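You operate a simulated robot arm through the tools that you are given. There is no shell and no other tool.

Carry out the task below with a simulated two-armed robot. There is one attempt and no reset: what you move stays moved.

## Task
Drop the plunger, lift it again and sort the sample: torn to scrap, whole to pass.
Fine: one drop; leave the drop tray out.

The check looks at the end state, three seconds after you hand in, the way a careful person would. Anything else that was tipped, shoved, dropped, spilled or broken makes it a failure.

## Robot
Two 7-joint arms with fingered hands on one trunk that stands fixed in place. Base frame: the origin is at the foot of the trunk, x ahead of it, y to its left, z up; the work surface is at about z = 760. Lengths are in mm, angles in degrees, forces in N, time in s.
The left shoulder is at [70, 169, 1218], the right one opposite. With the tool pointing down near the work surface each hand reaches from about 100 to 660 mm from the base axis, measured 20 degrees to its own side. Payload 3.4 kg a hand.
The TCP of each hand is the grasp point between the finger pads, 23 mm short of the fingertips. In the tool frame z runs along the fingers and y along their closing line. The gripper opens to 116 mm; its body begins 65 mm behind the TCP. The gripper is a hand of 4 fingers: y runs from the thumb to the fingers, the wrist lies at [0, 0, -211] in the tool frame.
Orientation is that of the tool frame in the base frame, as a unit quaternion [x, y, z, w]. With the fingers straight down and closing along the base's y, the tool's x points along the base's -x, its y along +y and its z along -z.

## Interface
- The arms move only by the tool apply_moves. It takes "left_increments", "right_increments" or both (then of equal length, played together; a hand with none holds still); each is a list of rows, each a list of 2 entries, a list of its own where there are three numbers: the shift along the tool's x, y, z in units of 200 mm (1.0 is 200 mm), then the turn, a rotation vector about the tool's x, y, z in units of 60 degrees (1.0 is 60 degrees). In form: [[[dx, dy, dz], [wx, wy, wz]], ...]. A call has 1 to 20 rows; each row is the pose to reach, as a shift and turn from the pose commanded when the call began, along the tool's axes at that moment. A call with a number of a shift or a turn outside -1 to 1 is refused whole. Each row takes 0.2 s and may step no farther than 50 mm and 8.6 degrees from the row before; otherwise, the whole call is refused. Where a pose cannot be reached the arm comes as near as it can. A force on the tool above 40 N (or 10 N above the force at the start of the call, whichever is more), or a blocked arm, ends the call early, and 0.2 s more pass. In this call time passes only in rows, and 0.2 s behind the last. The reply holds the time, the measured pose of the TCP, the force on the tool along the base axes, the opening and the grip force, in the units named above and with some noise, with the torque about the TCP (base axes, N m) and any sound that the robot's microphone picked up.
- Cameras (640 x 400 px; columns grow to the right, rows downward): "scene" is now at [119, -36.4, 1426.4]; the picture's right is [-0.49, -0.87, 0.00], its down [-0.67, 0.37, -0.65] and it looks along [0.57, -0.31, -0.76] (base axes); focal length 289 px, centre (320, 200). "left" rides on the left gripper at [-69, 1, -90] in its tool frame; the picture's right is [-0.01, -1.00, 0.00], its down [0.79, -0.01, -0.61] and it looks along [0.61, -0.01, 0.79] (tool axes); focal length 251 px, centre (320, 200). "right" rides on the right gripper at [69, 1, -90] in its tool frame; the picture's right is [-0.01, 1.00, 0.00], its down [-0.79, -0.01, -0.61] and it looks along [-0.61, -0.01, 0.79] (tool axes); focal length 251 px, centre (320, 200). There is no depth. A picture from a camera that has moved, and an enlarged one, comes with that camera's place and axes in the base frame and with its lens.
- snapshot(camera): a new picture of that camera. It takes no simulated time.
- move_column(by): slides the trunk up (or, below 0, down) by that many mm; the arms and the scene camera ride with it, the base frame stays. It gives what a move gives, with no picture.
- finger_targets(finger1, finger2, finger3, thumb_bend, hand): sets how far each is bent, from 0 (flat) to 1 (curled in); at 0.3 the hand is open as for a grip, at 0.7 the pads meet at the TCP. One left out holds its place. A second passes; each finger stops where it meets its share of the squeeze, and holds until it gets a number again. It is the only way to open and close the hand. It gives what a move gives, with no picture; readings hold the bend of each and the force on the fingers (four entries, about 0 where the hand has none), thumb and palm.
- pan_tilt(pan, tilt): turns the head with the scene camera to pan (to the left, within 86 degrees either way) and tilt (down, from -29 to 69), counted from straight ahead of the robot. It gives what a move gives.
- enlarge(camera, box): a new picture of the part [left, top, right, bottom] of that camera's present view, enlarged. It takes no simulated time.
- close_job(): hands the job in; it is judged then, once.

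Nothing tells you positions but the pictures and the camera data. Unless the task says otherwise, let go and move clear before handing in.

The tools are called after "Call:" as a command line: name --argument value ..., lists and objects as JSON in quotes. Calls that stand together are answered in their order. apply_moves: Moves the arms, as the interface text tells. Its arguments: {"type":"object","properties":{"left_increments":{"type":"array"},"right_increments":{"type":"array"}},"required":[]} The other tools are called the same way: move_column (by) moves the trunk up or down; finger_targets (finger1, finger2, finger3, thumb_bend, hand) moves the fingers one by one; pan_tilt (pan, tilt) turns the head that bears the scene camera; snapshot (camera) takes a picture; enlarge (camera, box) takes an enlarged picture of a part of a camera's view; close_job () hands the job in.

At the start:

```text
clock: 0.0
left_tcp_pos: [487.8, -16.4, 1181.9]
left_tcp_rot: [-0.001, 1.0, -0.001, 0.0]
left_contact_force: [0.1, -0.1, 0.2]
left_wrist_torque: [0.02, 0.02, -0.01]
left_gripper_width: 115.7
left_gripper_force: 0.0
left_shape: jaw
left_bend: [0.3, 0.3, 0.3, 0.3]
left_finger forces: [0.0, 0.0, 0.0, 0.0, 0.1, 0.1]
right_tcp_pos: [308.4, -328.3, 1172.2]
right_tcp_rot: [0.0, 1.0, 0.0, 0.0]
right_contact_force: [0.4, -0.1, 0.0]
right_wrist_torque: [-0.02, -0.04, 0.01]
right_gripper_width: 115.9
right_gripper_force: 0.0
right_shape: jaw
right_bend: [0.3, 0.3, 0.3, 0.3]
right_finger forces: [0.0, 0.0, 0.1, 0.1, 0.1, 0.0]
trunk travel left (down, up): [-725.0, 215.0]
head pan, tilt (commanded): [-29.0, 49.6]
```

scene: 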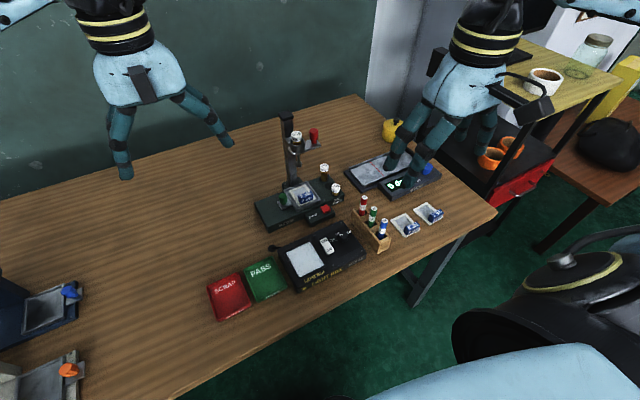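
right: 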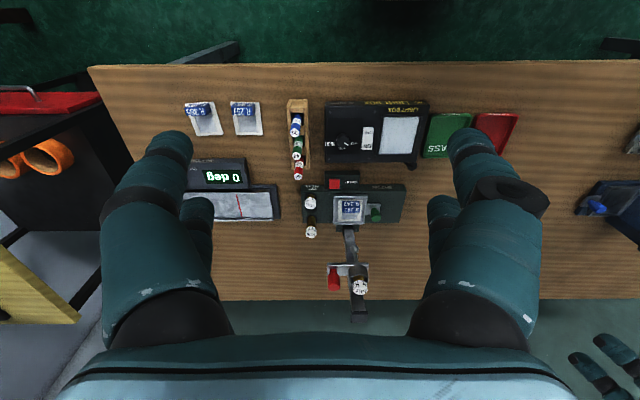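
left: 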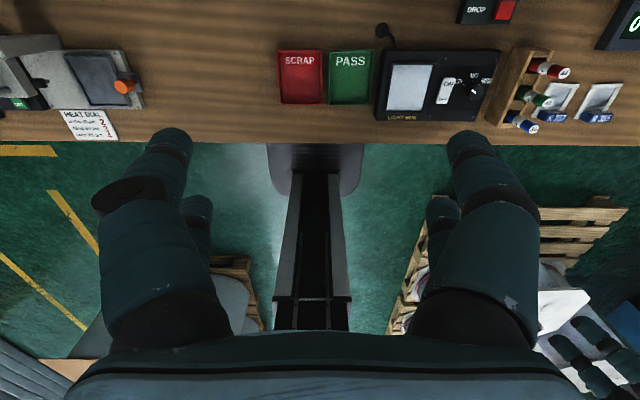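

I see a bench with a drop tester (a mast with a plunger, a drop button and a sample on its tray), a light box, and SCRAP and PASS trays. I'll look closer before moving anything.

Call:
enlarge --camera "scene" --box '[240, 100, 400, 240]'

Call:
enlarge --camera "right" --box '[270, 80, 530, 330]'

Call:
enlarge --camera "scene" --box '[190, 180, 460, 330]'

Call:
enlarge --camera "right" --box '[170, 80, 350, 240]'

```text
2.86 times, centred on (320, 170) of scene
camera zoom: at [119.0, -36.4, 1426.4], right [-0.49, -0.87, 0.0], down [-0.67, 0.37, -0.65], along [0.57, -0.31, -0.76], focal length 827 px, centre (320, 286)
```

zoom: 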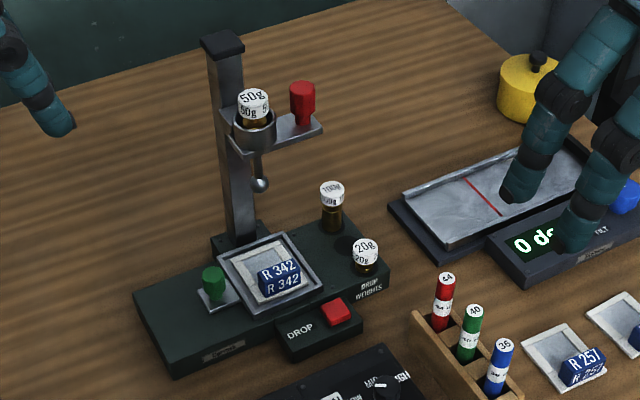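

```text
1.60 times, centred on (400, 205) of right
camera zoom: at [238.3, -328.2, 1262.2], right [0.01, 1.0, 0.0], down [0.79, -0.01, 0.61], along [0.61, -0.01, -0.79], focal length 402 px, centre (192, 192)
```

zoom: 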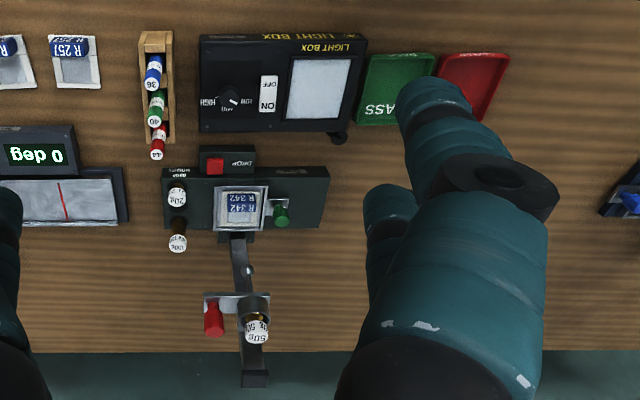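

```text
2.37 times, centred on (325, 255) of scene
camera zoom: at [119.0, -36.4, 1426.4], right [-0.49, -0.87, 0.0], down [-0.67, 0.37, -0.65], along [0.57, -0.31, -0.76], focal length 686 px, centre (308, 70)
```

zoom: 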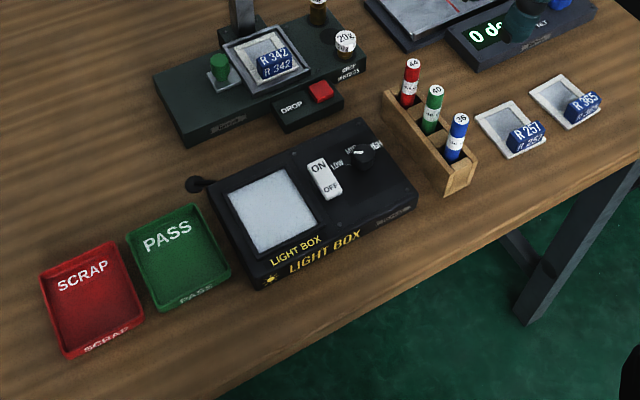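

```text
2.50 times, centred on (260, 160) of right
camera zoom: at [238.3, -328.2, 1262.2], right [0.01, 1.0, 0.0], down [0.79, -0.01, 0.61], along [0.61, -0.01, -0.79], focal length 629 px, centre (470, 300)
```

zoom: 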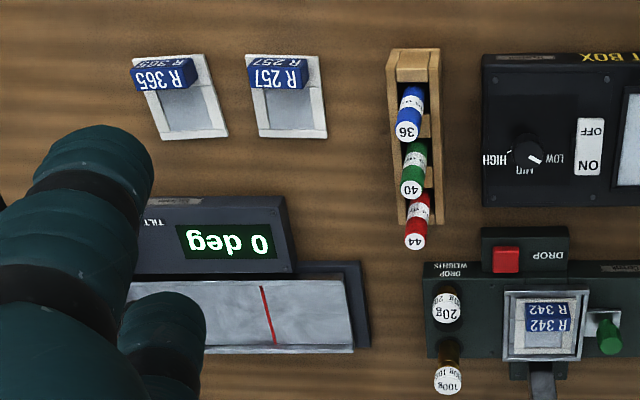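

The tester looks to be near (614, -258), its red lift knob near (640, -308, 984), and the DROP button near (556, -298, 790). I'll bring the right hand nearer for a closer look and move the left hand out of the way.

Call:
apply_moves --left_increments '[[[0.088, 0.19, 0], [0, 0, 0]], [[0.176, 0.38, 0], [0, 0, 0]], [[0.264, 0.57, 0], [0, 0, 0]], [[0.352, 0.76, 0], [0, 0, 0]], [[0.44, 0.95, 0], [0, 0, 0]]]' --right_increments '[[[-0.11, 0.06, 0.06], [0, 0, 0]], [[-0.22, 0.12, 0.12], [0, 0, 0]], [[-0.33, 0.18, 0.18], [0, 0, 0]], [[-0.44, 0.24, 0.24], [0, 0, 0]], [[-0.55, 0.3, 0.3], [0, 0, 0]]]'

Call:
snapshot --camera "right"

Call:
snapshot --camera "scene"

```text
clock: 1.2
left_tcp_pos: [397.6, 180.7, 1181.0]
left_tcp_rot: [0.0, 1.0, -0.002, -0.001]
left_contact_force: [0.4, -0.1, 0.4]
left_wrist_torque: [-0.03, 0.0, -0.01]
left_gripper_width: 116.2
left_gripper_force: 0.0
left_shape: jaw
left_bend: [0.3, 0.3, 0.3, 0.3]
left_finger forces: [0.0, 0.0, 0.1, 0.0, 0.0, 0.0]
right_tcp_pos: [419.2, -264.0, 1113.8]
right_tcp_rot: [-0.001, 1.0, -0.002, 0.0]
right_contact_force: [0.2, 0.5, 0.5]
right_wrist_torque: [-0.04, -0.01, -0.01]
right_gripper_width: 116.1
right_gripper_force: 0.1
right_shape: jaw
right_bend: [0.3, 0.3, 0.3, 0.3]
right_finger forces: [0.0, 0.1, 0.0, 0.0, 0.0, 0.0]
trunk travel left (down, up): [-725.0, 215.0]
head pan, tilt (commanded): [-29.0, 49.6]
```

```text
taken
camera right: at [349.6, -263.4, 1204.0], right [0.01, 1.0, 0.0], down [0.79, -0.01, 0.61], along [0.61, -0.01, -0.79], focal length 251 px, centre (320, 200)
```

right: 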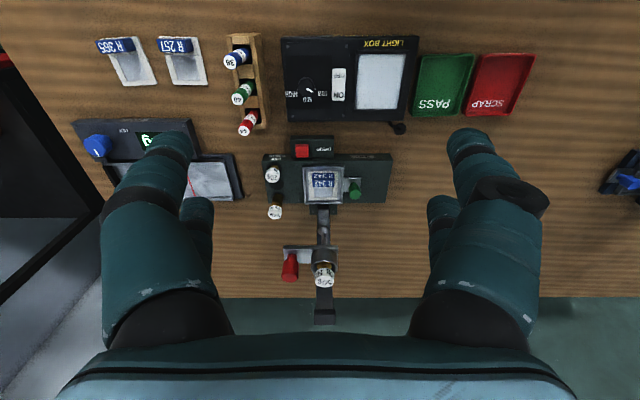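

```text
taken
camera scene: at [119.4, -32.5, 1426.4], right [-0.49, -0.87, 0.0], down [-0.67, 0.37, -0.65], along [0.57, -0.32, -0.76], focal length 289 px, centre (320, 200)
```

scene: 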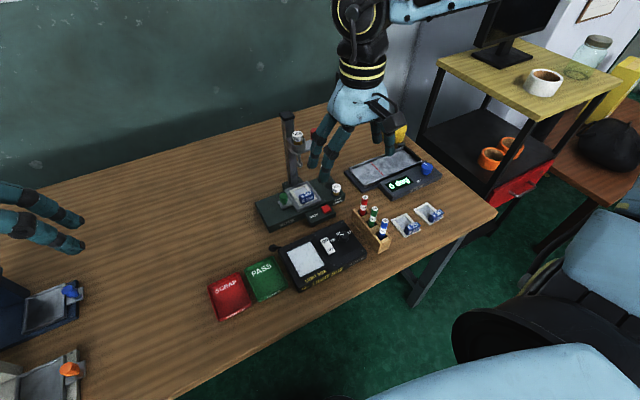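

Call:
enlarge --camera "right" --box '[250, 120, 410, 220]'

Call:
enlarge --camera "right" --box '[250, 220, 410, 330]'

Call:
enlarge --camera "scene" --box '[245, 165, 355, 240]'

Call:
enlarge --camera "scene" --box '[265, 105, 345, 165]'

```text
4.00 times, centred on (330, 170) of right
camera zoom: at [349.6, -263.4, 1204.0], right [0.01, 1.0, 0.0], down [0.79, -0.01, 0.61], along [0.61, -0.01, -0.79], focal length 1006 px, centre (280, 320)
```

zoom: 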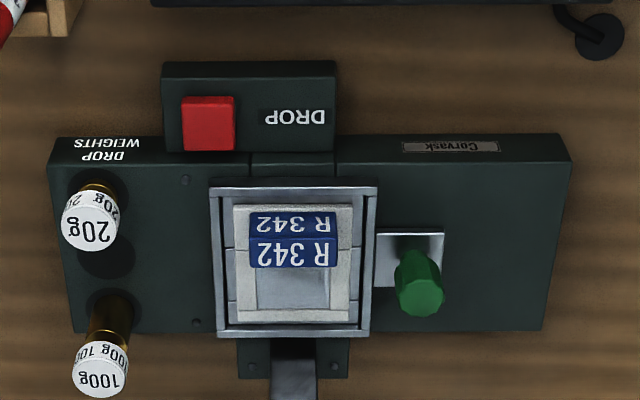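

```text
3.64 times, centred on (330, 275) of right
camera zoom: at [349.6, -263.4, 1204.0], right [0.01, 1.0, 0.0], down [0.79, -0.01, 0.61], along [0.61, -0.01, -0.79], focal length 914 px, centre (284, -73)
```

zoom: 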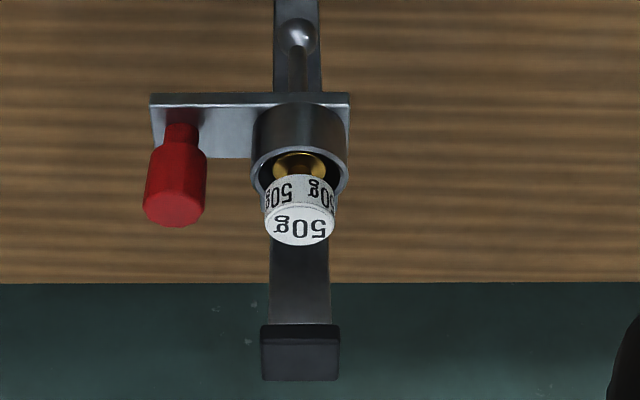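

```text
5.33 times, centred on (300, 202) of scene
camera zoom: at [119.4, -32.5, 1426.4], right [-0.49, -0.87, 0.0], down [-0.67, 0.37, -0.65], along [0.57, -0.32, -0.76], focal length 1543 px, centre (427, 187)
```

zoom: 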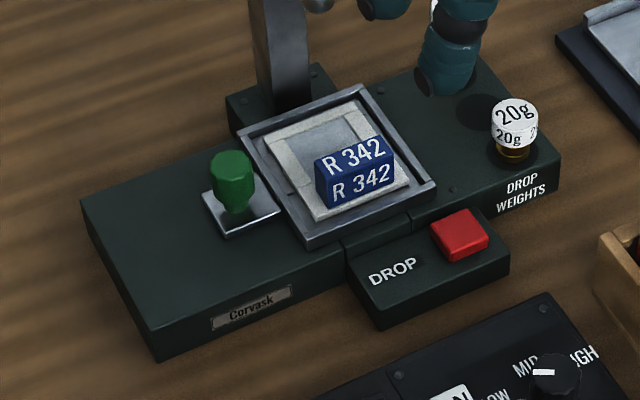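

```text
6.67 times, centred on (305, 135) of scene
camera zoom: at [119.4, -32.5, 1426.4], right [-0.49, -0.87, 0.0], down [-0.67, 0.37, -0.65], along [0.57, -0.32, -0.76], focal length 1929 px, centre (420, 633)
```

zoom: 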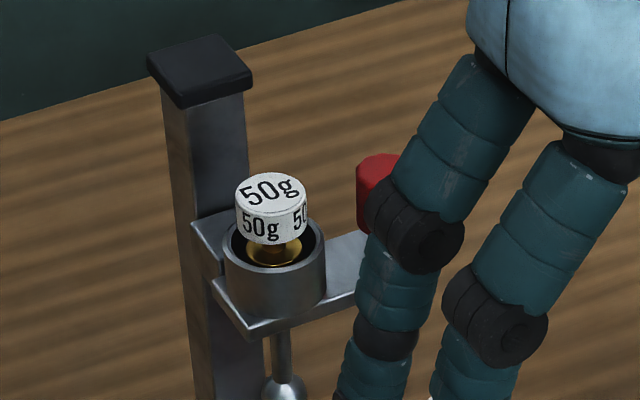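

The tray with R 342 sits under the plunger, with its green handle on the left of the frame and the DROP button near (556, -298, 792). I'll check my own finger geometry before planning the press.

Call:
enlarge --camera "right" --box '[60, 110, 580, 400]'

Call:
pan_tilt --pan -29 --tilt 30

Call:
snapshot --camera "scene"

```text
1.23 times, centred on (320, 255) of right
camera zoom: at [349.6, -263.4, 1204.0], right [0.01, 1.0, 0.0], down [0.79, -0.01, 0.61], along [0.61, -0.01, -0.79], focal length 310 px, centre (320, 132)
```

zoom: 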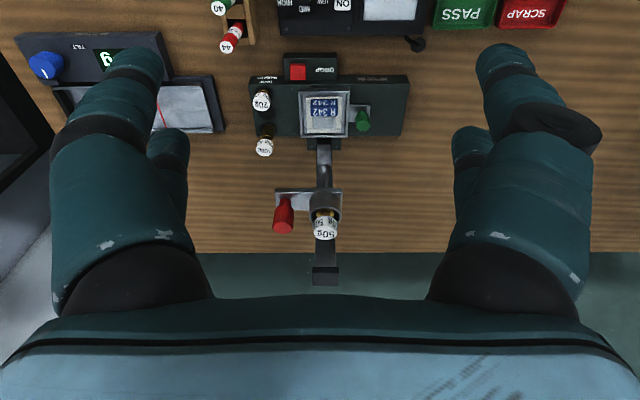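

```text
clock: 2.0
left_tcp_pos: [398.6, 175.2, 1182.5]
left_tcp_rot: [0.0, 1.0, 0.0, 0.0]
left_contact_force: [0.1, -0.4, 0.2]
left_wrist_torque: [0.03, 0.03, -0.06]
left_gripper_width: 115.8
left_gripper_force: 0.1
left_shape: jaw
left_bend: [0.3, 0.3, 0.3, 0.3]
left_finger forces: [0.0, 0.0, 0.1, 0.0, 0.1, 0.0]
right_tcp_pos: [417.8, -267.2, 1113.6]
right_tcp_rot: [-0.001, 1.0, 0.001, 0.0]
right_contact_force: [-0.5, -0.4, 0.5]
right_wrist_torque: [0.04, -0.02, -0.01]
right_gripper_width: 115.8
right_gripper_force: 0.0
right_shape: jaw
right_bend: [0.3, 0.3, 0.3, 0.3]
right_finger forces: [0.1, 0.0, 0.0, 0.0, 0.1, 0.1]
trunk travel left (down, up): [-725.0, 215.0]
head pan, tilt (commanded): [-29.0, 30.0]
```

```text
taken
camera scene: at [130.3, -43.4, 1455.3], right [-0.48, -0.87, 0.0], down [-0.44, 0.24, -0.87], along [0.76, -0.42, -0.5], focal length 289 px, centre (320, 200)
```

scene: 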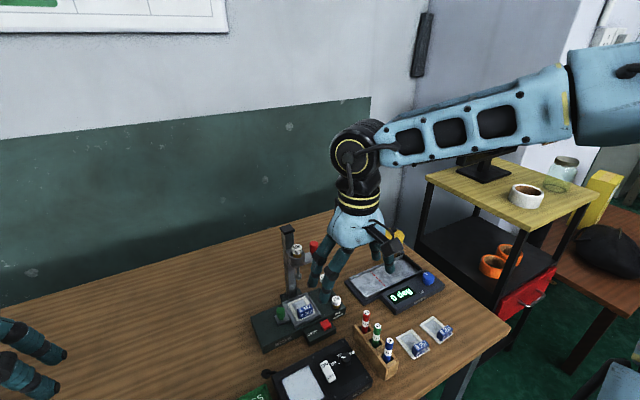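

Call:
enlarge --camera "scene" --box '[250, 170, 450, 350]'

Call:
snapshot --camera "left"

```text
2.22 times, centred on (350, 260) of scene
camera zoom: at [130.3, -43.4, 1455.3], right [-0.48, -0.87, 0.0], down [-0.44, 0.24, -0.87], along [0.76, -0.42, -0.5], focal length 643 px, centre (253, 67)
```

zoom: 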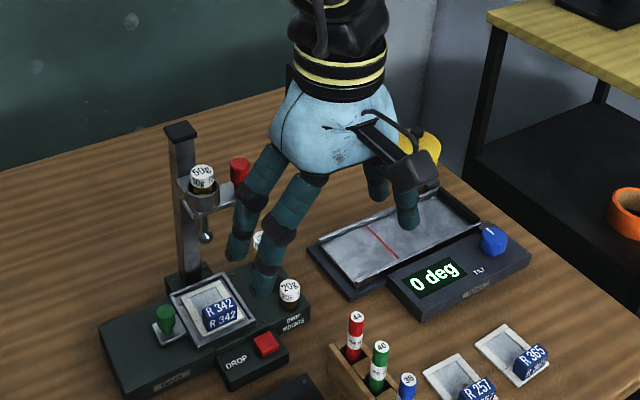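

```text
taken
camera left: at [467.0, 175.8, 1270.3], right [0.01, -1.0, 0.0], down [-0.79, -0.01, 0.61], along [-0.61, 0.0, -0.79], focal length 251 px, centre (320, 200)
```

left: 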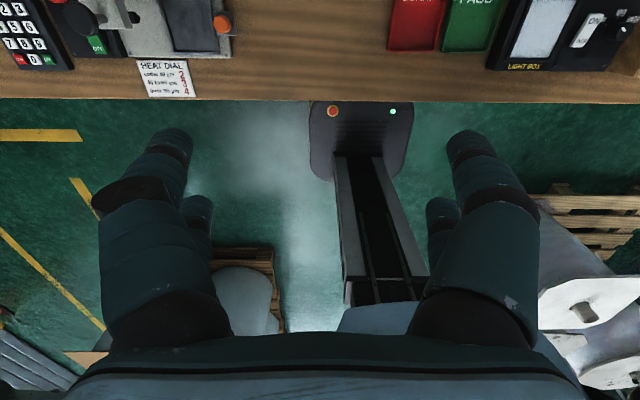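

The fingers are paired on each side of the hand, so I'll find out which number drives which finger. The hand is well clear of everything here.

Call:
finger_targets --hand "right" --finger1 0.7

Call:
snapshot --camera "right"

Call:
finger_targets --hand "right" --finger2 0.7

Call:
snapshot --camera "right"

Call:
finger_targets --hand "right" --thumb_bend 0.7

Call:
snapshot --camera "right"

```text
clock: 3.0
left_tcp_pos: [397.1, 175.1, 1181.1]
left_tcp_rot: [0.001, 1.0, 0.0, 0.0]
left_contact_force: [0.2, -0.5, -0.7]
left_wrist_torque: [-0.03, 0.0, 0.01]
left_gripper_width: 116.2
left_gripper_force: 0.0
left_shape: jaw
left_bend: [0.3, 0.3, 0.3, 0.3]
left_finger forces: [0.0, 0.0, 0.0, 0.0, 0.0, 0.0]
right_tcp_pos: [417.2, -266.6, 1113.2]
right_tcp_rot: [0.0, 1.0, 0.001, 0.0]
right_contact_force: [-0.2, 0.8, 0.6]
right_wrist_torque: [-0.02, -0.04, 0.03]
right_gripper_width: 59.5
right_gripper_force: 0.1
right_shape: fingers
right_bend: [0.7, 0.3, 0.3, 0.3]
right_finger forces: [0.1, 0.0, 0.0, 0.0, 0.1, 0.1]
trunk travel left (down, up): [-725.0, 215.0]
head pan, tilt (commanded): [-29.0, 30.0]
```

```text
taken
camera right: at [348.9, -266.7, 1203.6], right [0.01, 1.0, 0.0], down [0.79, -0.01, 0.61], along [0.61, -0.01, -0.79], focal length 251 px, centre (320, 200)
```

right: 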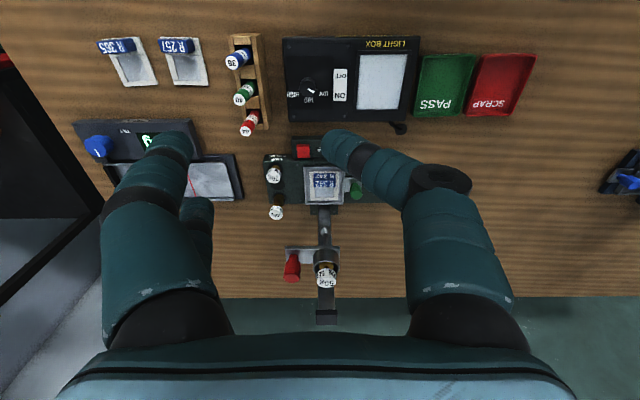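

```text
clock: 4.0
left_tcp_pos: [398.4, 175.1, 1181.7]
left_tcp_rot: [0.0, 1.0, 0.0, -0.001]
left_contact_force: [0.6, 0.2, 1.2]
left_wrist_torque: [0.02, -0.01, -0.01]
left_gripper_width: 115.8
left_gripper_force: 0.1
left_shape: jaw
left_bend: [0.3, 0.3, 0.3, 0.3]
left_finger forces: [0.0, 0.0, 0.0, 0.0, 0.0, 0.0]
right_tcp_pos: [417.9, -267.5, 1114.5]
right_tcp_rot: [0.0, 1.0, 0.0, 0.0]
right_contact_force: [-0.2, 0.0, -0.4]
right_wrist_torque: [-0.01, 0.02, 0.02]
right_gripper_width: 59.5
right_gripper_force: 0.0
right_shape: fingers
right_bend: [0.7, 0.7, 0.3, 0.3]
right_finger forces: [0.0, 0.0, 0.0, 0.1, 0.0, 0.0]
trunk travel left (down, up): [-725.0, 215.0]
head pan, tilt (commanded): [-29.0, 30.0]
```

```text
taken
camera right: at [348.9, -266.7, 1203.6], right [0.01, 1.0, 0.0], down [0.79, -0.01, 0.61], along [0.61, -0.01, -0.79], focal length 251 px, centre (320, 200)
```

right: 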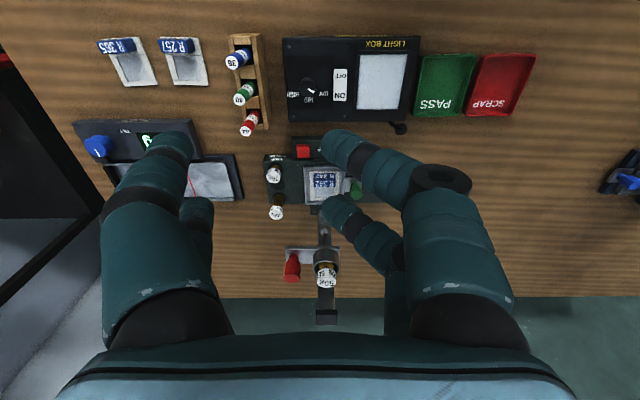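

```text
clock: 5.0
left_tcp_pos: [397.9, 175.2, 1181.9]
left_tcp_rot: [0.0, 1.0, 0.0, -0.001]
left_contact_force: [0.5, -0.4, -0.2]
left_wrist_torque: [-0.01, -0.02, -0.01]
left_gripper_width: 115.9
left_gripper_force: 0.1
left_shape: jaw
left_bend: [0.3, 0.3, 0.3, 0.3]
left_finger forces: [0.0, 0.0, 0.0, 0.1, 0.1, 0.0]
right_tcp_pos: [418.3, -267.8, 1112.8]
right_tcp_rot: [0.0, 1.0, 0.001, 0.001]
right_contact_force: [-0.7, 0.2, -0.5]
right_wrist_torque: [0.0, -0.01, 0.0]
right_gripper_width: 1.7
right_gripper_force: 0.1
right_shape: fingers
right_bend: [0.7, 0.7, 0.3, 0.7]
right_finger forces: [0.0, 0.0, 0.1, 0.0, 0.0, 0.0]
trunk travel left (down, up): [-725.0, 215.0]
head pan, tilt (commanded): [-29.0, 30.0]
```

```text
taken
camera right: at [348.9, -266.7, 1203.6], right [0.01, 1.0, 0.0], down [0.79, -0.01, 0.61], along [0.61, -0.01, -0.79], focal length 251 px, centre (320, 200)
```

right: 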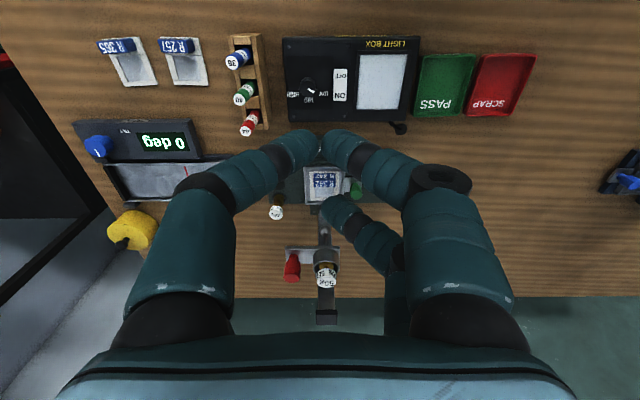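

Call:
finger_targets --hand "right" --finger2 1.0 --finger3 1.0

Call:
snapshot --camera "right"

Call:
enlarge --camera "scene" --box '[250, 170, 450, 350]'

```text
clock: 6.0
left_tcp_pos: [397.6, 175.5, 1180.8]
left_tcp_rot: [0.0, 1.0, 0.0, 0.0]
left_contact_force: [-0.3, 0.3, -0.1]
left_wrist_torque: [0.04, 0.0, 0.01]
left_gripper_width: 115.6
left_gripper_force: 0.0
left_shape: jaw
left_bend: [0.3, 0.3, 0.3, 0.3]
left_finger forces: [0.0, 0.1, 0.1, 0.0, 0.0, 0.0]
right_tcp_pos: [417.3, -267.3, 1113.5]
right_tcp_rot: [0.0, 1.0, 0.0, 0.0]
right_contact_force: [-0.5, 0.6, 0.1]
right_wrist_torque: [0.0, 0.0, 0.01]
right_gripper_width: 1.6
right_gripper_force: 0.0
right_shape: fingers
right_bend: [0.7, 1.0, 0.91, 0.7]
right_finger forces: [0.0, 0.0, 0.0, 0.1, 0.0, 0.1]
trunk travel left (down, up): [-725.0, 215.0]
head pan, tilt (commanded): [-29.0, 30.0]
```

```text
taken
camera right: at [348.9, -266.7, 1203.6], right [0.01, 1.0, 0.0], down [0.79, -0.01, 0.61], along [0.61, -0.01, -0.79], focal length 251 px, centre (320, 200)
```

right: 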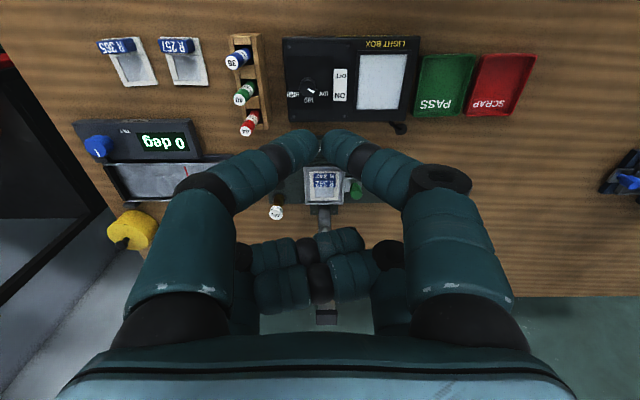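

```text
2.22 times, centred on (350, 260) of scene
camera zoom: at [130.4, -42.6, 1455.4], right [-0.48, -0.87, 0.0], down [-0.44, 0.24, -0.87], along [0.76, -0.42, -0.5], focal length 643 px, centre (253, 67)
```

zoom: 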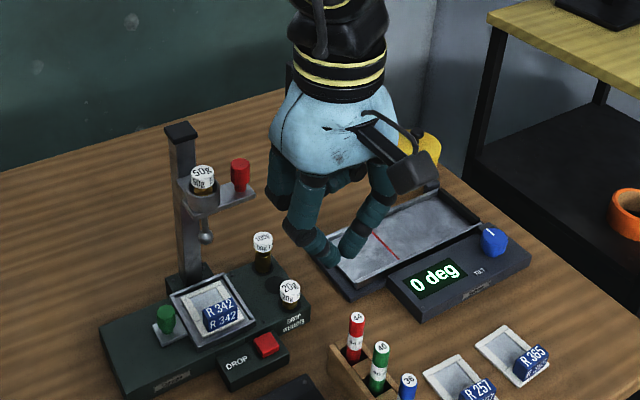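

The numbering is now clear: finger1 and the thumb are the pair on the camera side, finger2 and finger3 the far pair. I'll press with finger3 alone, sticking out to the right, so the rest of the hand stays away from the plunger and the weights.

Call:
finger_targets --hand "right" --finger1 1.0 --finger2 1.0 --finger3 0.3 --thumb_bend 1.0

Call:
pan_tilt --pan -26 --tilt 42

Call:
snapshot --camera "right"

Call:
snapshot --camera "scene"

```text
clock: 7.0
left_tcp_pos: [396.8, 175.2, 1181.5]
left_tcp_rot: [0.001, 1.0, 0.0, 0.0]
left_contact_force: [-0.8, 0.3, -0.2]
left_wrist_torque: [-0.05, 0.03, 0.02]
left_gripper_width: 115.9
left_gripper_force: 0.1
left_shape: jaw
left_bend: [0.3, 0.3, 0.3, 0.3]
left_finger forces: [0.1, 0.0, 0.0, 0.1, 0.1, 0.0]
right_tcp_pos: [419.3, -268.0, 1112.0]
right_tcp_rot: [0.0, 1.0, 0.0, 0.0]
right_contact_force: [0.2, -0.9, -0.4]
right_wrist_torque: [0.04, 0.0, 0.0]
right_gripper_width: 1.3
right_gripper_force: 0.0
right_shape: fingers
right_bend: [0.76, 1.0, 0.3, 0.94]
right_finger forces: [0.0, 0.1, 0.0, 0.0, 0.0, 0.0]
trunk travel left (down, up): [-725.0, 215.0]
head pan, tilt (commanded): [-29.0, 30.0]
```

```text
clock: 7.8
left_tcp_pos: [399.1, 176.1, 1182.4]
left_tcp_rot: [0.0, 1.0, -0.001, 0.0]
left_contact_force: [0.6, 0.0, 0.4]
left_wrist_torque: [0.01, 0.02, -0.02]
left_gripper_width: 115.9
left_gripper_force: 0.0
left_shape: jaw
left_bend: [0.3, 0.3, 0.3, 0.3]
left_finger forces: [0.0, 0.0, 0.1, 0.0, 0.1, 0.0]
right_tcp_pos: [416.8, -267.4, 1115.5]
right_tcp_rot: [0.0, 1.0, 0.001, 0.001]
right_contact_force: [-0.1, -0.7, 1.0]
right_wrist_torque: [-0.01, 0.02, 0.0]
right_gripper_width: 2.3
right_gripper_force: 0.1
right_shape: fingers
right_bend: [0.76, 1.0, 0.3, 0.95]
right_finger forces: [0.0, 0.0, 0.0, 0.0, 0.0, 0.0]
trunk travel left (down, up): [-725.0, 215.0]
head pan, tilt (commanded): [-26.0, 42.0]
```

```text
taken
camera right: at [348.9, -266.7, 1203.6], right [0.01, 1.0, 0.0], down [0.79, -0.01, 0.61], along [0.61, -0.01, -0.79], focal length 251 px, centre (320, 200)
```

right: 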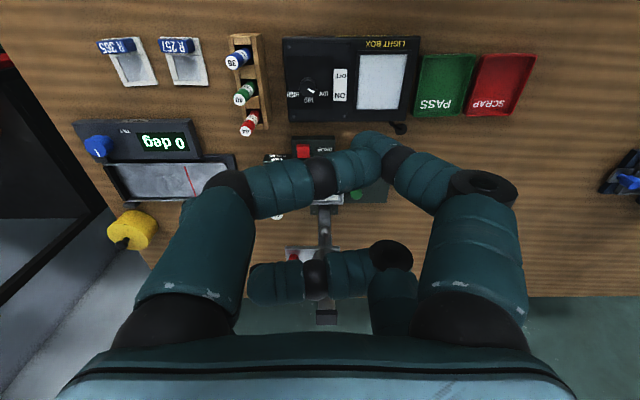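

```text
taken
camera scene: at [126.5, -35.4, 1437.2], right [-0.44, -0.9, 0.0], down [-0.6, 0.29, -0.74], along [0.67, -0.33, -0.67], focal length 289 px, centre (320, 200)
```

scene: 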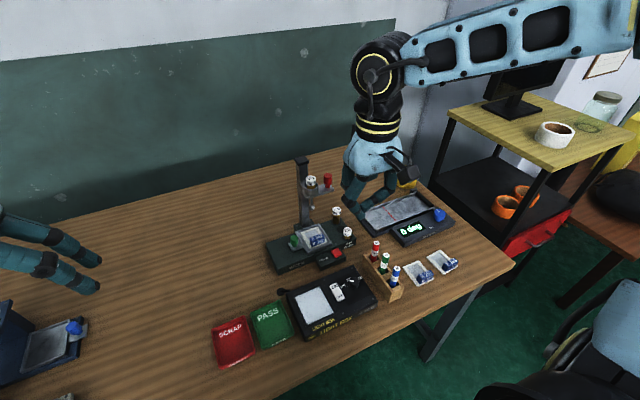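

Call:
finger_targets --hand "right" --finger1 0.4 --thumb_bend 1.0

Call:
finger_targets --hand "right" --finger1 1.0

Call:
snapshot --camera "right"

Call:
enlarge --camera "scene" --box '[260, 110, 460, 290]'

```text
clock: 8.8
left_tcp_pos: [397.6, 176.1, 1181.7]
left_tcp_rot: [0.0, 1.0, 0.0, 0.001]
left_contact_force: [0.9, 0.3, 0.9]
left_wrist_torque: [-0.03, 0.02, 0.02]
left_gripper_width: 116.1
left_gripper_force: 0.2
left_shape: jaw
left_bend: [0.3, 0.3, 0.3, 0.3]
left_finger forces: [0.1, 0.0, 0.0, 0.1, 0.0, 0.1]
right_tcp_pos: [417.9, -265.8, 1114.2]
right_tcp_rot: [0.0, 1.0, 0.0, 0.0]
right_contact_force: [-0.2, 0.4, 1.1]
right_wrist_torque: [-0.04, 0.01, -0.01]
right_gripper_width: 25.8
right_gripper_force: 0.0
right_shape: fingers
right_bend: [0.4, 1.0, 0.3, 1.0]
right_finger forces: [0.1, 0.0, 0.0, 0.0, 0.0, 0.1]
trunk travel left (down, up): [-725.0, 215.0]
head pan, tilt (commanded): [-26.0, 42.0]
```

```text
clock: 9.8
left_tcp_pos: [396.7, 176.1, 1181.2]
left_tcp_rot: [0.0, 1.0, 0.0, 0.0]
left_contact_force: [0.7, 0.8, -0.4]
left_wrist_torque: [0.0, -0.01, -0.04]
left_gripper_width: 115.9
left_gripper_force: 0.0
left_shape: jaw
left_bend: [0.3, 0.3, 0.3, 0.3]
left_finger forces: [0.1, 0.0, 0.0, 0.0, 0.0, 0.0]
right_tcp_pos: [418.1, -267.0, 1113.4]
right_tcp_rot: [0.0, 1.0, 0.0, 0.0]
right_contact_force: [0.0, -0.3, -0.1]
right_wrist_torque: [0.0, 0.01, -0.01]
right_gripper_width: 15.0
right_gripper_force: 0.0
right_shape: fingers
right_bend: [0.6, 1.0, 0.3, 1.0]
right_finger forces: [0.0, 0.0, 0.0, 0.0, 0.1, 0.0]
trunk travel left (down, up): [-725.0, 215.0]
head pan, tilt (commanded): [-26.0, 42.0]
```

```text
taken
camera right: at [348.9, -266.7, 1203.6], right [0.01, 1.0, 0.0], down [0.79, -0.01, 0.61], along [0.61, -0.01, -0.79], focal length 251 px, centre (320, 200)
```

right: 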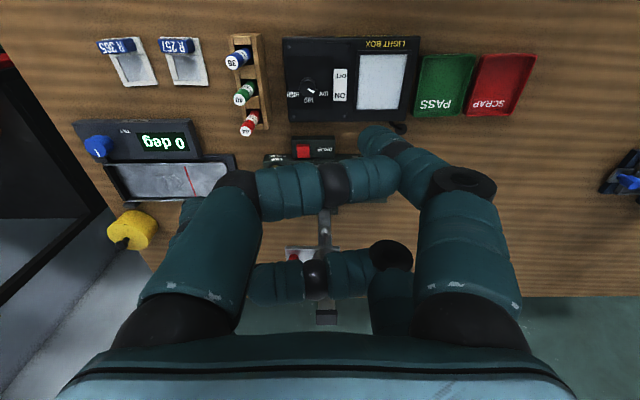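

```text
2.22 times, centred on (360, 200) of scene
camera zoom: at [126.5, -35.4, 1437.1], right [-0.44, -0.9, 0.0], down [-0.6, 0.29, -0.74], along [0.67, -0.33, -0.67], focal length 643 px, centre (231, 200)
```

zoom: 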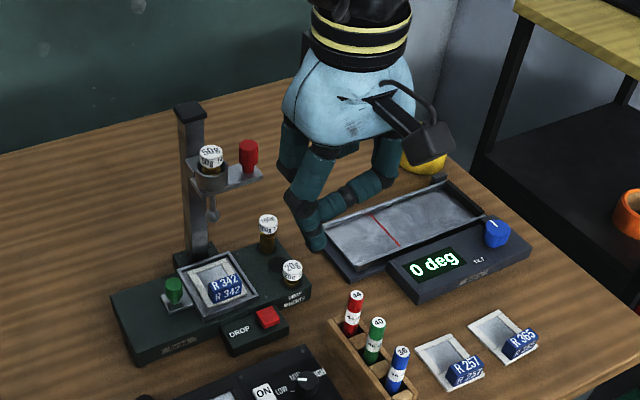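

Call:
finger_targets --hand "right" --finger1 0.3 --thumb_bend 0.7

Call:
finger_targets --hand "right" --finger1 1.0 --thumb_bend 1.0

Call:
snapshot --camera "right"

Call:
enlarge --camera "scene" --box '[260, 110, 460, 290]'

```text
clock: 10.8
left_tcp_pos: [398.0, 175.2, 1180.8]
left_tcp_rot: [0.0, 1.0, 0.0, 0.0]
left_contact_force: [-0.2, 0.2, 0.1]
left_wrist_torque: [-0.01, 0.0, 0.02]
left_gripper_width: 115.7
left_gripper_force: 0.0
left_shape: jaw
left_bend: [0.3, 0.3, 0.3, 0.3]
left_finger forces: [0.0, 0.0, 0.1, 0.0, 0.1, 0.1]
right_tcp_pos: [417.8, -266.6, 1113.0]
right_tcp_rot: [0.0, 1.0, 0.001, 0.0]
right_contact_force: [0.2, -0.2, -0.5]
right_wrist_torque: [0.0, -0.01, -0.01]
right_gripper_width: 58.7
right_gripper_force: 0.1
right_shape: fingers
right_bend: [0.3, 1.0, 0.3, 0.7]
right_finger forces: [0.1, 0.0, 0.0, 0.0, 0.1, 0.0]
trunk travel left (down, up): [-725.0, 215.0]
head pan, tilt (commanded): [-26.0, 42.0]
```

```text
clock: 11.8
left_tcp_pos: [398.0, 175.9, 1181.0]
left_tcp_rot: [0.0, 1.0, 0.001, 0.0]
left_contact_force: [0.2, 0.7, -0.2]
left_wrist_torque: [-0.04, -0.04, -0.02]
left_gripper_width: 116.2
left_gripper_force: 0.1
left_shape: jaw
left_bend: [0.3, 0.3, 0.3, 0.3]
left_finger forces: [0.0, 0.0, 0.1, 0.1, 0.0, 0.1]
right_tcp_pos: [417.3, -265.7, 1113.9]
right_tcp_rot: [0.0, 1.0, 0.0, 0.0]
right_contact_force: [0.4, -0.1, 0.1]
right_wrist_torque: [0.04, 0.01, 0.0]
right_gripper_width: 12.0
right_gripper_force: 0.1
right_shape: fingers
right_bend: [0.62, 1.0, 0.3, 0.98]
right_finger forces: [0.0, 0.0, 0.0, 0.1, 0.1, 0.0]
trunk travel left (down, up): [-725.0, 215.0]
head pan, tilt (commanded): [-26.0, 42.0]
```

```text
taken
camera right: at [348.9, -266.7, 1203.6], right [0.01, 1.0, 0.0], down [0.79, -0.01, 0.61], along [0.61, -0.01, -0.79], focal length 251 px, centre (320, 200)
```

right: 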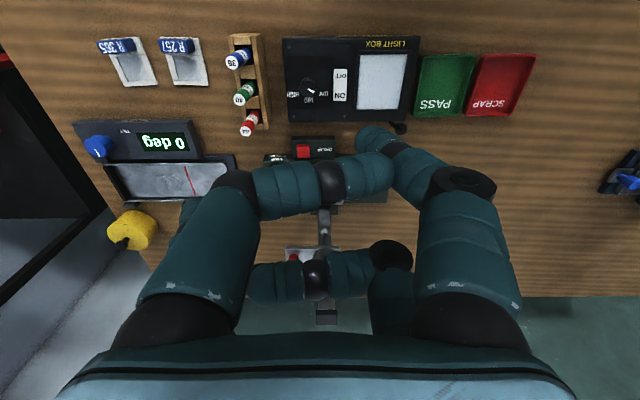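

```text
2.22 times, centred on (360, 200) of scene
camera zoom: at [126.5, -35.4, 1437.1], right [-0.44, -0.9, 0.0], down [-0.6, 0.29, -0.74], along [0.67, -0.33, -0.67], focal length 643 px, centre (231, 200)
```

zoom: 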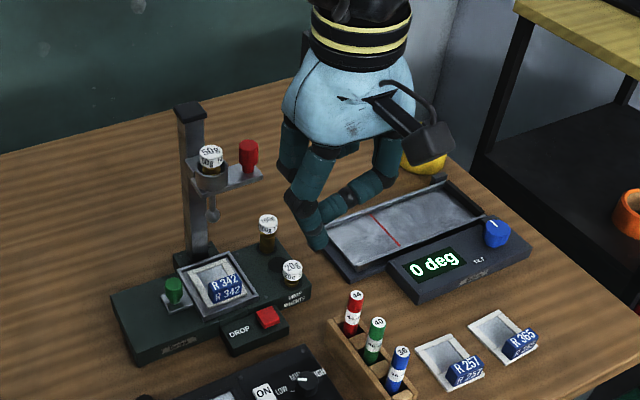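

Curling that pair just makes the two fingers block each other. I'll try them flat instead and see how high they sit.

Call:
finger_targets --hand "right" --finger1 0.0 --thumb_bend 0.0 --finger3 0.45

Call:
snapshot --camera "right"

Call:
enlarge --camera "scene" --box '[260, 110, 460, 290]'

```text
clock: 12.8
left_tcp_pos: [398.2, 175.7, 1181.5]
left_tcp_rot: [-0.001, 1.0, 0.0, 0.0]
left_contact_force: [0.6, -0.5, -0.8]
left_wrist_torque: [-0.02, 0.03, -0.02]
left_gripper_width: 115.9
left_gripper_force: 0.0
left_shape: jaw
left_bend: [0.3, 0.3, 0.3, 0.3]
left_finger forces: [0.1, 0.0, 0.0, 0.1, 0.0, 0.1]
right_tcp_pos: [417.5, -266.4, 1113.0]
right_tcp_rot: [0.0, 1.0, 0.0, 0.0]
right_contact_force: [-0.5, 0.0, 0.1]
right_wrist_torque: [0.01, 0.03, -0.01]
right_gripper_width: 168.7
right_gripper_force: 0.1
right_shape: fingers
right_bend: [0.0, 1.0, 0.45, 0.0]
right_finger forces: [0.0, 0.1, 0.1, 0.0, 0.0, 0.1]
trunk travel left (down, up): [-725.0, 215.0]
head pan, tilt (commanded): [-26.0, 42.0]
```

```text
taken
camera right: at [348.9, -266.7, 1203.6], right [0.01, 1.0, 0.0], down [0.79, -0.01, 0.61], along [0.61, -0.01, -0.79], focal length 251 px, centre (320, 200)
```

right: 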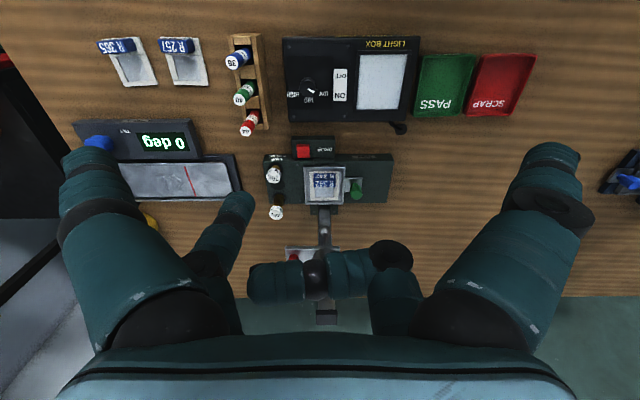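

```text
2.22 times, centred on (360, 200) of scene
camera zoom: at [126.5, -35.4, 1437.1], right [-0.44, -0.9, 0.0], down [-0.6, 0.29, -0.74], along [0.67, -0.33, -0.67], focal length 643 px, centre (231, 200)
```

zoom: 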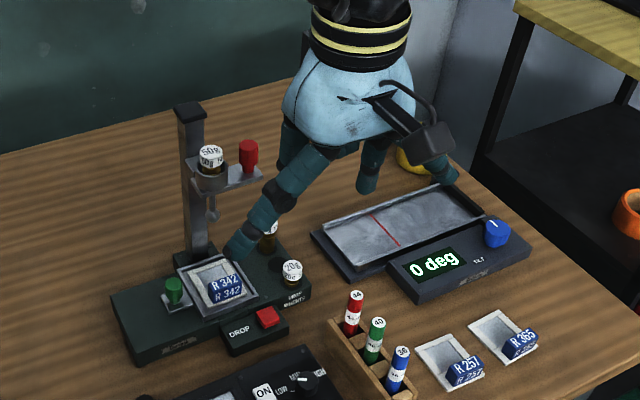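

Flat works: finger3 at 0.45 is the lowest point by about 15 mm. I'll tuck the thumb in slightly so it stays clear of the marker rack, then move above the DROP button.

Call:
finger_targets --hand "right" --thumb_bend 0.13

Call:
apply_moves --right_increments '[[[-0.1, 0.0165, 0.15], [0, 0, 0]], [[-0.2, 0.033, 0.3], [0, 0, 0]], [[-0.3, 0.0495, 0.45], [0, 0, 0]], [[-0.4, 0.066, 0.6], [0, 0, 0]], [[-0.5, 0.0825, 0.75], [0, 0, 0]], [[-0.5925, 0.0825, 0.9], [0, 0, 0]]]'

Call:
snapshot --camera "right"

Call:
enlarge --camera "scene" --box '[240, 130, 460, 310]'

```text
clock: 13.8
left_tcp_pos: [397.4, 174.9, 1181.6]
left_tcp_rot: [0.0, 1.0, 0.0, 0.001]
left_contact_force: [0.0, 0.1, 0.3]
left_wrist_torque: [0.0, -0.01, 0.01]
left_gripper_width: 116.0
left_gripper_force: 0.0
left_shape: jaw
left_bend: [0.3, 0.3, 0.3, 0.3]
left_finger forces: [0.0, 0.0, 0.1, 0.0, 0.0, 0.1]
right_tcp_pos: [417.8, -267.1, 1113.2]
right_tcp_rot: [0.001, 1.0, 0.0, 0.0]
right_contact_force: [-0.4, 0.2, 0.4]
right_wrist_torque: [0.01, 0.01, -0.02]
right_gripper_width: 158.7
right_gripper_force: 0.0
right_shape: fingers
right_bend: [0.0, 1.0, 0.45, 0.13]
right_finger forces: [0.0, 0.1, 0.0, 0.0, 0.0, 0.1]
trunk travel left (down, up): [-725.0, 215.0]
head pan, tilt (commanded): [-26.0, 42.0]
```

```text
clock: 15.2
left_tcp_pos: [399.9, 174.3, 1180.7]
left_tcp_rot: [0.0, 1.0, 0.0, -0.001]
left_contact_force: [0.6, 0.1, 0.0]
left_wrist_torque: [-0.03, 0.0, -0.03]
left_gripper_width: 115.8
left_gripper_force: 0.1
left_shape: jaw
left_bend: [0.3, 0.3, 0.3, 0.3]
left_finger forces: [0.1, 0.0, 0.0, 0.1, 0.0, 0.0]
right_tcp_pos: [537.2, -252.7, 932.0]
right_tcp_rot: [-0.001, 1.0, 0.001, 0.001]
right_contact_force: [-0.6, -0.8, -0.4]
right_wrist_torque: [0.02, -0.01, 0.05]
right_gripper_width: 158.7
right_gripper_force: 0.0
right_shape: fingers
right_bend: [0.0, 1.0, 0.45, 0.13]
right_finger forces: [0.0, 0.0, 0.0, 0.0, 0.0, 0.0]
trunk travel left (down, up): [-725.0, 215.0]
head pan, tilt (commanded): [-26.0, 42.0]
```

```text
taken
camera right: at [468.0, -253.5, 1022.1], right [0.01, 1.0, 0.0], down [0.79, -0.01, 0.61], along [0.61, 0.0, -0.79], focal length 251 px, centre (320, 200)
```

right: 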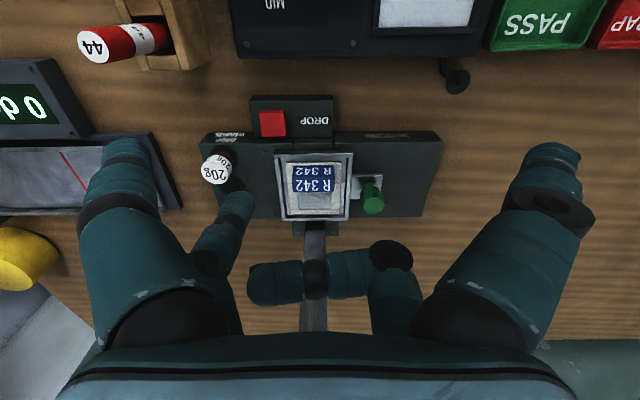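

```text
2.22 times, centred on (350, 220) of scene
camera zoom: at [127.7, -36.0, 1437.0], right [-0.44, -0.9, 0.0], down [-0.6, 0.29, -0.74], along [0.67, -0.33, -0.67], focal length 643 px, centre (253, 156)
```

zoom: 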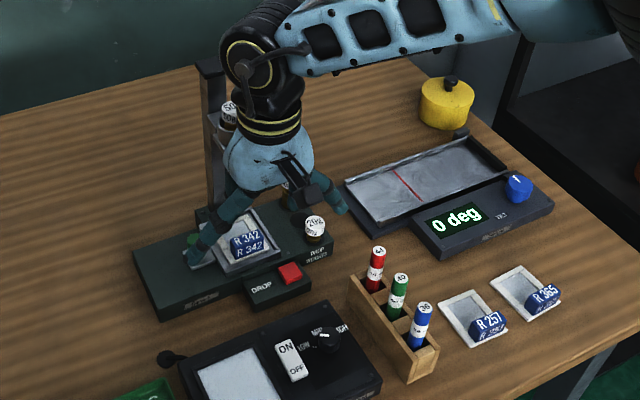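

The thumb and fingers clear the weights and the marker rack, and finger3 lines up with the button. I'll descend to just above it.

Call:
apply_moves --right_increments '[[[0.005, 0.02, 0.15], [0, 0, 0]], [[0.005, 0.025, 0.3], [0, 0, 0]], [[0.005, 0.028, 0.4], [0, 0, 0]], [[0.005, 0.028, 0.46], [0, 0, 0]], [[0.005, 0.028, 0.49], [0, 0, 0]]]'

Call:
snapshot --camera "right"

Call:
enlarge --camera "scene" --box '[240, 150, 440, 310]'

```text
clock: 16.4
left_tcp_pos: [397.6, 175.6, 1181.9]
left_tcp_rot: [0.0, 1.0, -0.001, 0.0]
left_contact_force: [-0.4, 0.0, 0.7]
left_wrist_torque: [0.01, 0.02, 0.01]
left_gripper_width: 116.0
left_gripper_force: 0.2
left_shape: jaw
left_bend: [0.3, 0.3, 0.3, 0.3]
left_finger forces: [0.1, 0.0, 0.0, 0.0, 0.0, 0.0]
right_tcp_pos: [498.1, -268.8, 876.6]
right_tcp_rot: [0.0, 1.0, 0.0, 0.0]
right_contact_force: [0.3, 0.5, -0.2]
right_wrist_torque: [0.01, -0.02, 0.02]
right_gripper_width: 158.6
right_gripper_force: 0.0
right_shape: fingers
right_bend: [0.0, 1.0, 0.45, 0.13]
right_finger forces: [0.0, 0.0, 0.1, 0.1, 0.0, 0.1]
right hand out of reach, approached as far as the arm can: row 1, 2, 3, 4, 5
trunk travel left (down, up): [-725.0, 215.0]
head pan, tilt (commanded): [-26.0, 42.0]
```

```text
taken
camera right: at [429.3, -268.2, 966.4], right [0.01, 1.0, 0.0], down [0.79, -0.01, 0.61], along [0.61, -0.01, -0.79], focal length 251 px, centre (320, 200)
```

right: 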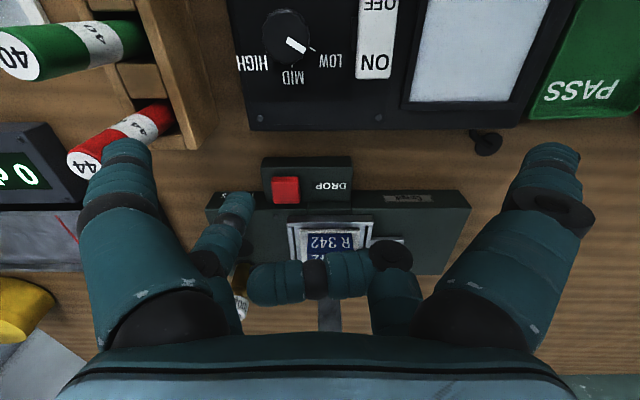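

```text
2.50 times, centred on (340, 230) of scene
camera zoom: at [126.6, -35.6, 1437.1], right [-0.44, -0.9, 0.0], down [-0.6, 0.29, -0.74], along [0.67, -0.33, -0.67], focal length 723 px, centre (270, 125)
```

zoom: 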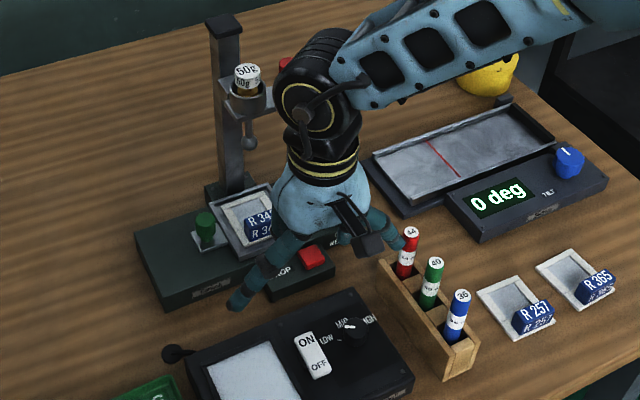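

That height is out of the arm's reach with the trunk this high, and the arm drifted back, close to the red marker. I'll raise the hand, lower the trunk, and try again.

Call:
apply_moves --right_increments '[[[0, 0, -0.15], [0, 0, 0]], [[0, 0, -0.3], [0, 0, 0]], [[0, 0, -0.45], [0, 0, 0]], [[0, 0, -0.6], [0, 0, 0]]]'

Call:
snapshot --camera "scene"

```text
clock: 17.4
left_tcp_pos: [397.4, 175.8, 1180.9]
left_tcp_rot: [0.0, 1.0, 0.0, 0.001]
left_contact_force: [-0.6, 0.3, -0.2]
left_wrist_torque: [-0.02, 0.01, 0.02]
left_gripper_width: 115.8
left_gripper_force: 0.1
left_shape: jaw
left_bend: [0.3, 0.3, 0.3, 0.3]
left_finger forces: [0.0, 0.0, 0.0, 0.0, 0.0, 0.0]
right_tcp_pos: [497.8, -265.0, 996.0]
right_tcp_rot: [0.0, 1.0, 0.0, 0.0]
right_contact_force: [-1.1, -0.3, 0.0]
right_wrist_torque: [0.02, -0.04, 0.02]
right_gripper_width: 158.8
right_gripper_force: 0.0
right_shape: fingers
right_bend: [0.0, 1.0, 0.45, 0.13]
right_finger forces: [0.0, 0.0, 0.1, 0.0, 0.0, 0.0]
trunk travel left (down, up): [-725.0, 215.0]
head pan, tilt (commanded): [-26.0, 42.0]
```

```text
taken
camera scene: at [125.6, -35.0, 1437.2], right [-0.44, -0.9, 0.0], down [-0.6, 0.29, -0.74], along [0.67, -0.33, -0.67], focal length 289 px, centre (320, 200)
```

scene: 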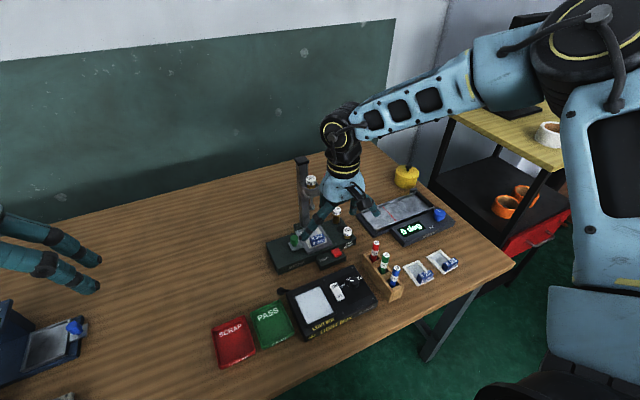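

Call:
apply_moves --right_increments '[[[0, 0.02, -0.15], [0, 0, 0]], [[0, 0.05, -0.3], [0, 0, 0]], [[-0.05, 0.07, -0.45], [0, 0, 0]]]'

Call:
move_column --by -160

Call:
snapshot --camera "scene"

Call:
snapshot --camera "right"

```text
clock: 18.2
left_tcp_pos: [398.0, 175.3, 1180.3]
left_tcp_rot: [0.0, 1.0, 0.0, 0.0]
left_contact_force: [0.1, 0.4, 0.5]
left_wrist_torque: [0.03, 0.01, 0.01]
left_gripper_width: 116.1
left_gripper_force: 0.1
left_shape: jaw
left_bend: [0.3, 0.3, 0.3, 0.3]
left_finger forces: [0.0, 0.1, 0.0, 0.1, 0.1, 0.0]
right_tcp_pos: [508.3, -250.5, 1085.1]
right_tcp_rot: [0.001, 1.0, 0.0, -0.001]
right_contact_force: [0.5, 0.2, -0.2]
right_wrist_torque: [0.0, 0.01, -0.03]
right_gripper_width: 158.5
right_gripper_force: 0.0
right_shape: fingers
right_bend: [0.0, 1.0, 0.45, 0.13]
right_finger forces: [0.0, 0.0, 0.0, 0.0, 0.0, 0.1]
trunk travel left (down, up): [-725.0, 215.0]
head pan, tilt (commanded): [-26.0, 42.0]
```

```text
clock: 20.0
left_tcp_pos: [397.8, 175.1, 1021.0]
left_tcp_rot: [0.0, 1.0, 0.0, 0.0]
left_contact_force: [-1.0, 0.9, 0.7]
left_wrist_torque: [0.0, -0.01, 0.01]
left_gripper_width: 116.1
left_gripper_force: 0.0
left_shape: jaw
left_bend: [0.3, 0.3, 0.3, 0.3]
left_finger forces: [0.1, 0.0, 0.0, 0.0, 0.1, 0.1]
right_tcp_pos: [507.9, -251.9, 924.6]
right_tcp_rot: [0.001, 1.0, 0.0, 0.0]
right_contact_force: [0.0, -0.3, -0.1]
right_wrist_torque: [0.03, -0.01, 0.01]
right_gripper_width: 158.6
right_gripper_force: 0.1
right_shape: fingers
right_bend: [0.0, 1.0, 0.45, 0.13]
right_finger forces: [0.0, 0.0, 0.0, 0.0, 0.0, 0.1]
trunk travel left (down, up): [-565.0, 375.0]
head pan, tilt (commanded): [-26.0, 42.0]
```

```text
taken
camera scene: at [126.3, -35.4, 1277.2], right [-0.44, -0.9, 0.0], down [-0.6, 0.29, -0.74], along [0.67, -0.33, -0.67], focal length 289 px, centre (320, 200)
```

scene: 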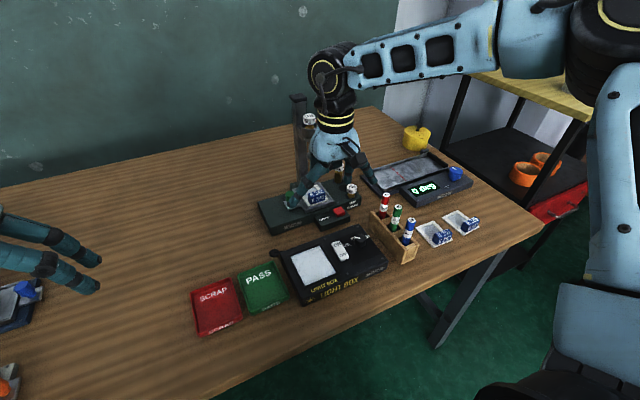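

```text
taken
camera right: at [438.4, -250.9, 1015.2], right [0.01, 1.0, 0.0], down [0.79, -0.01, 0.61], along [0.61, -0.01, -0.79], focal length 251 px, centre (320, 200)
```

right: 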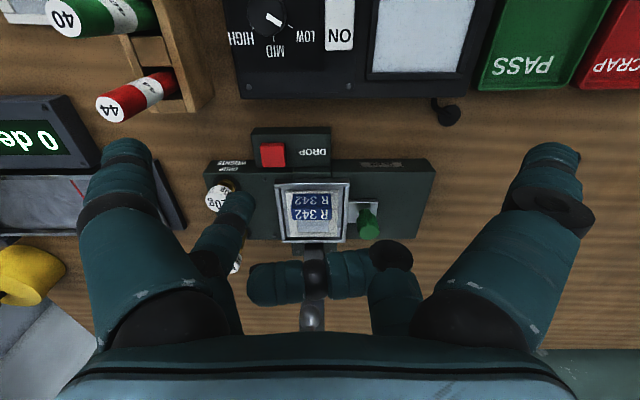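

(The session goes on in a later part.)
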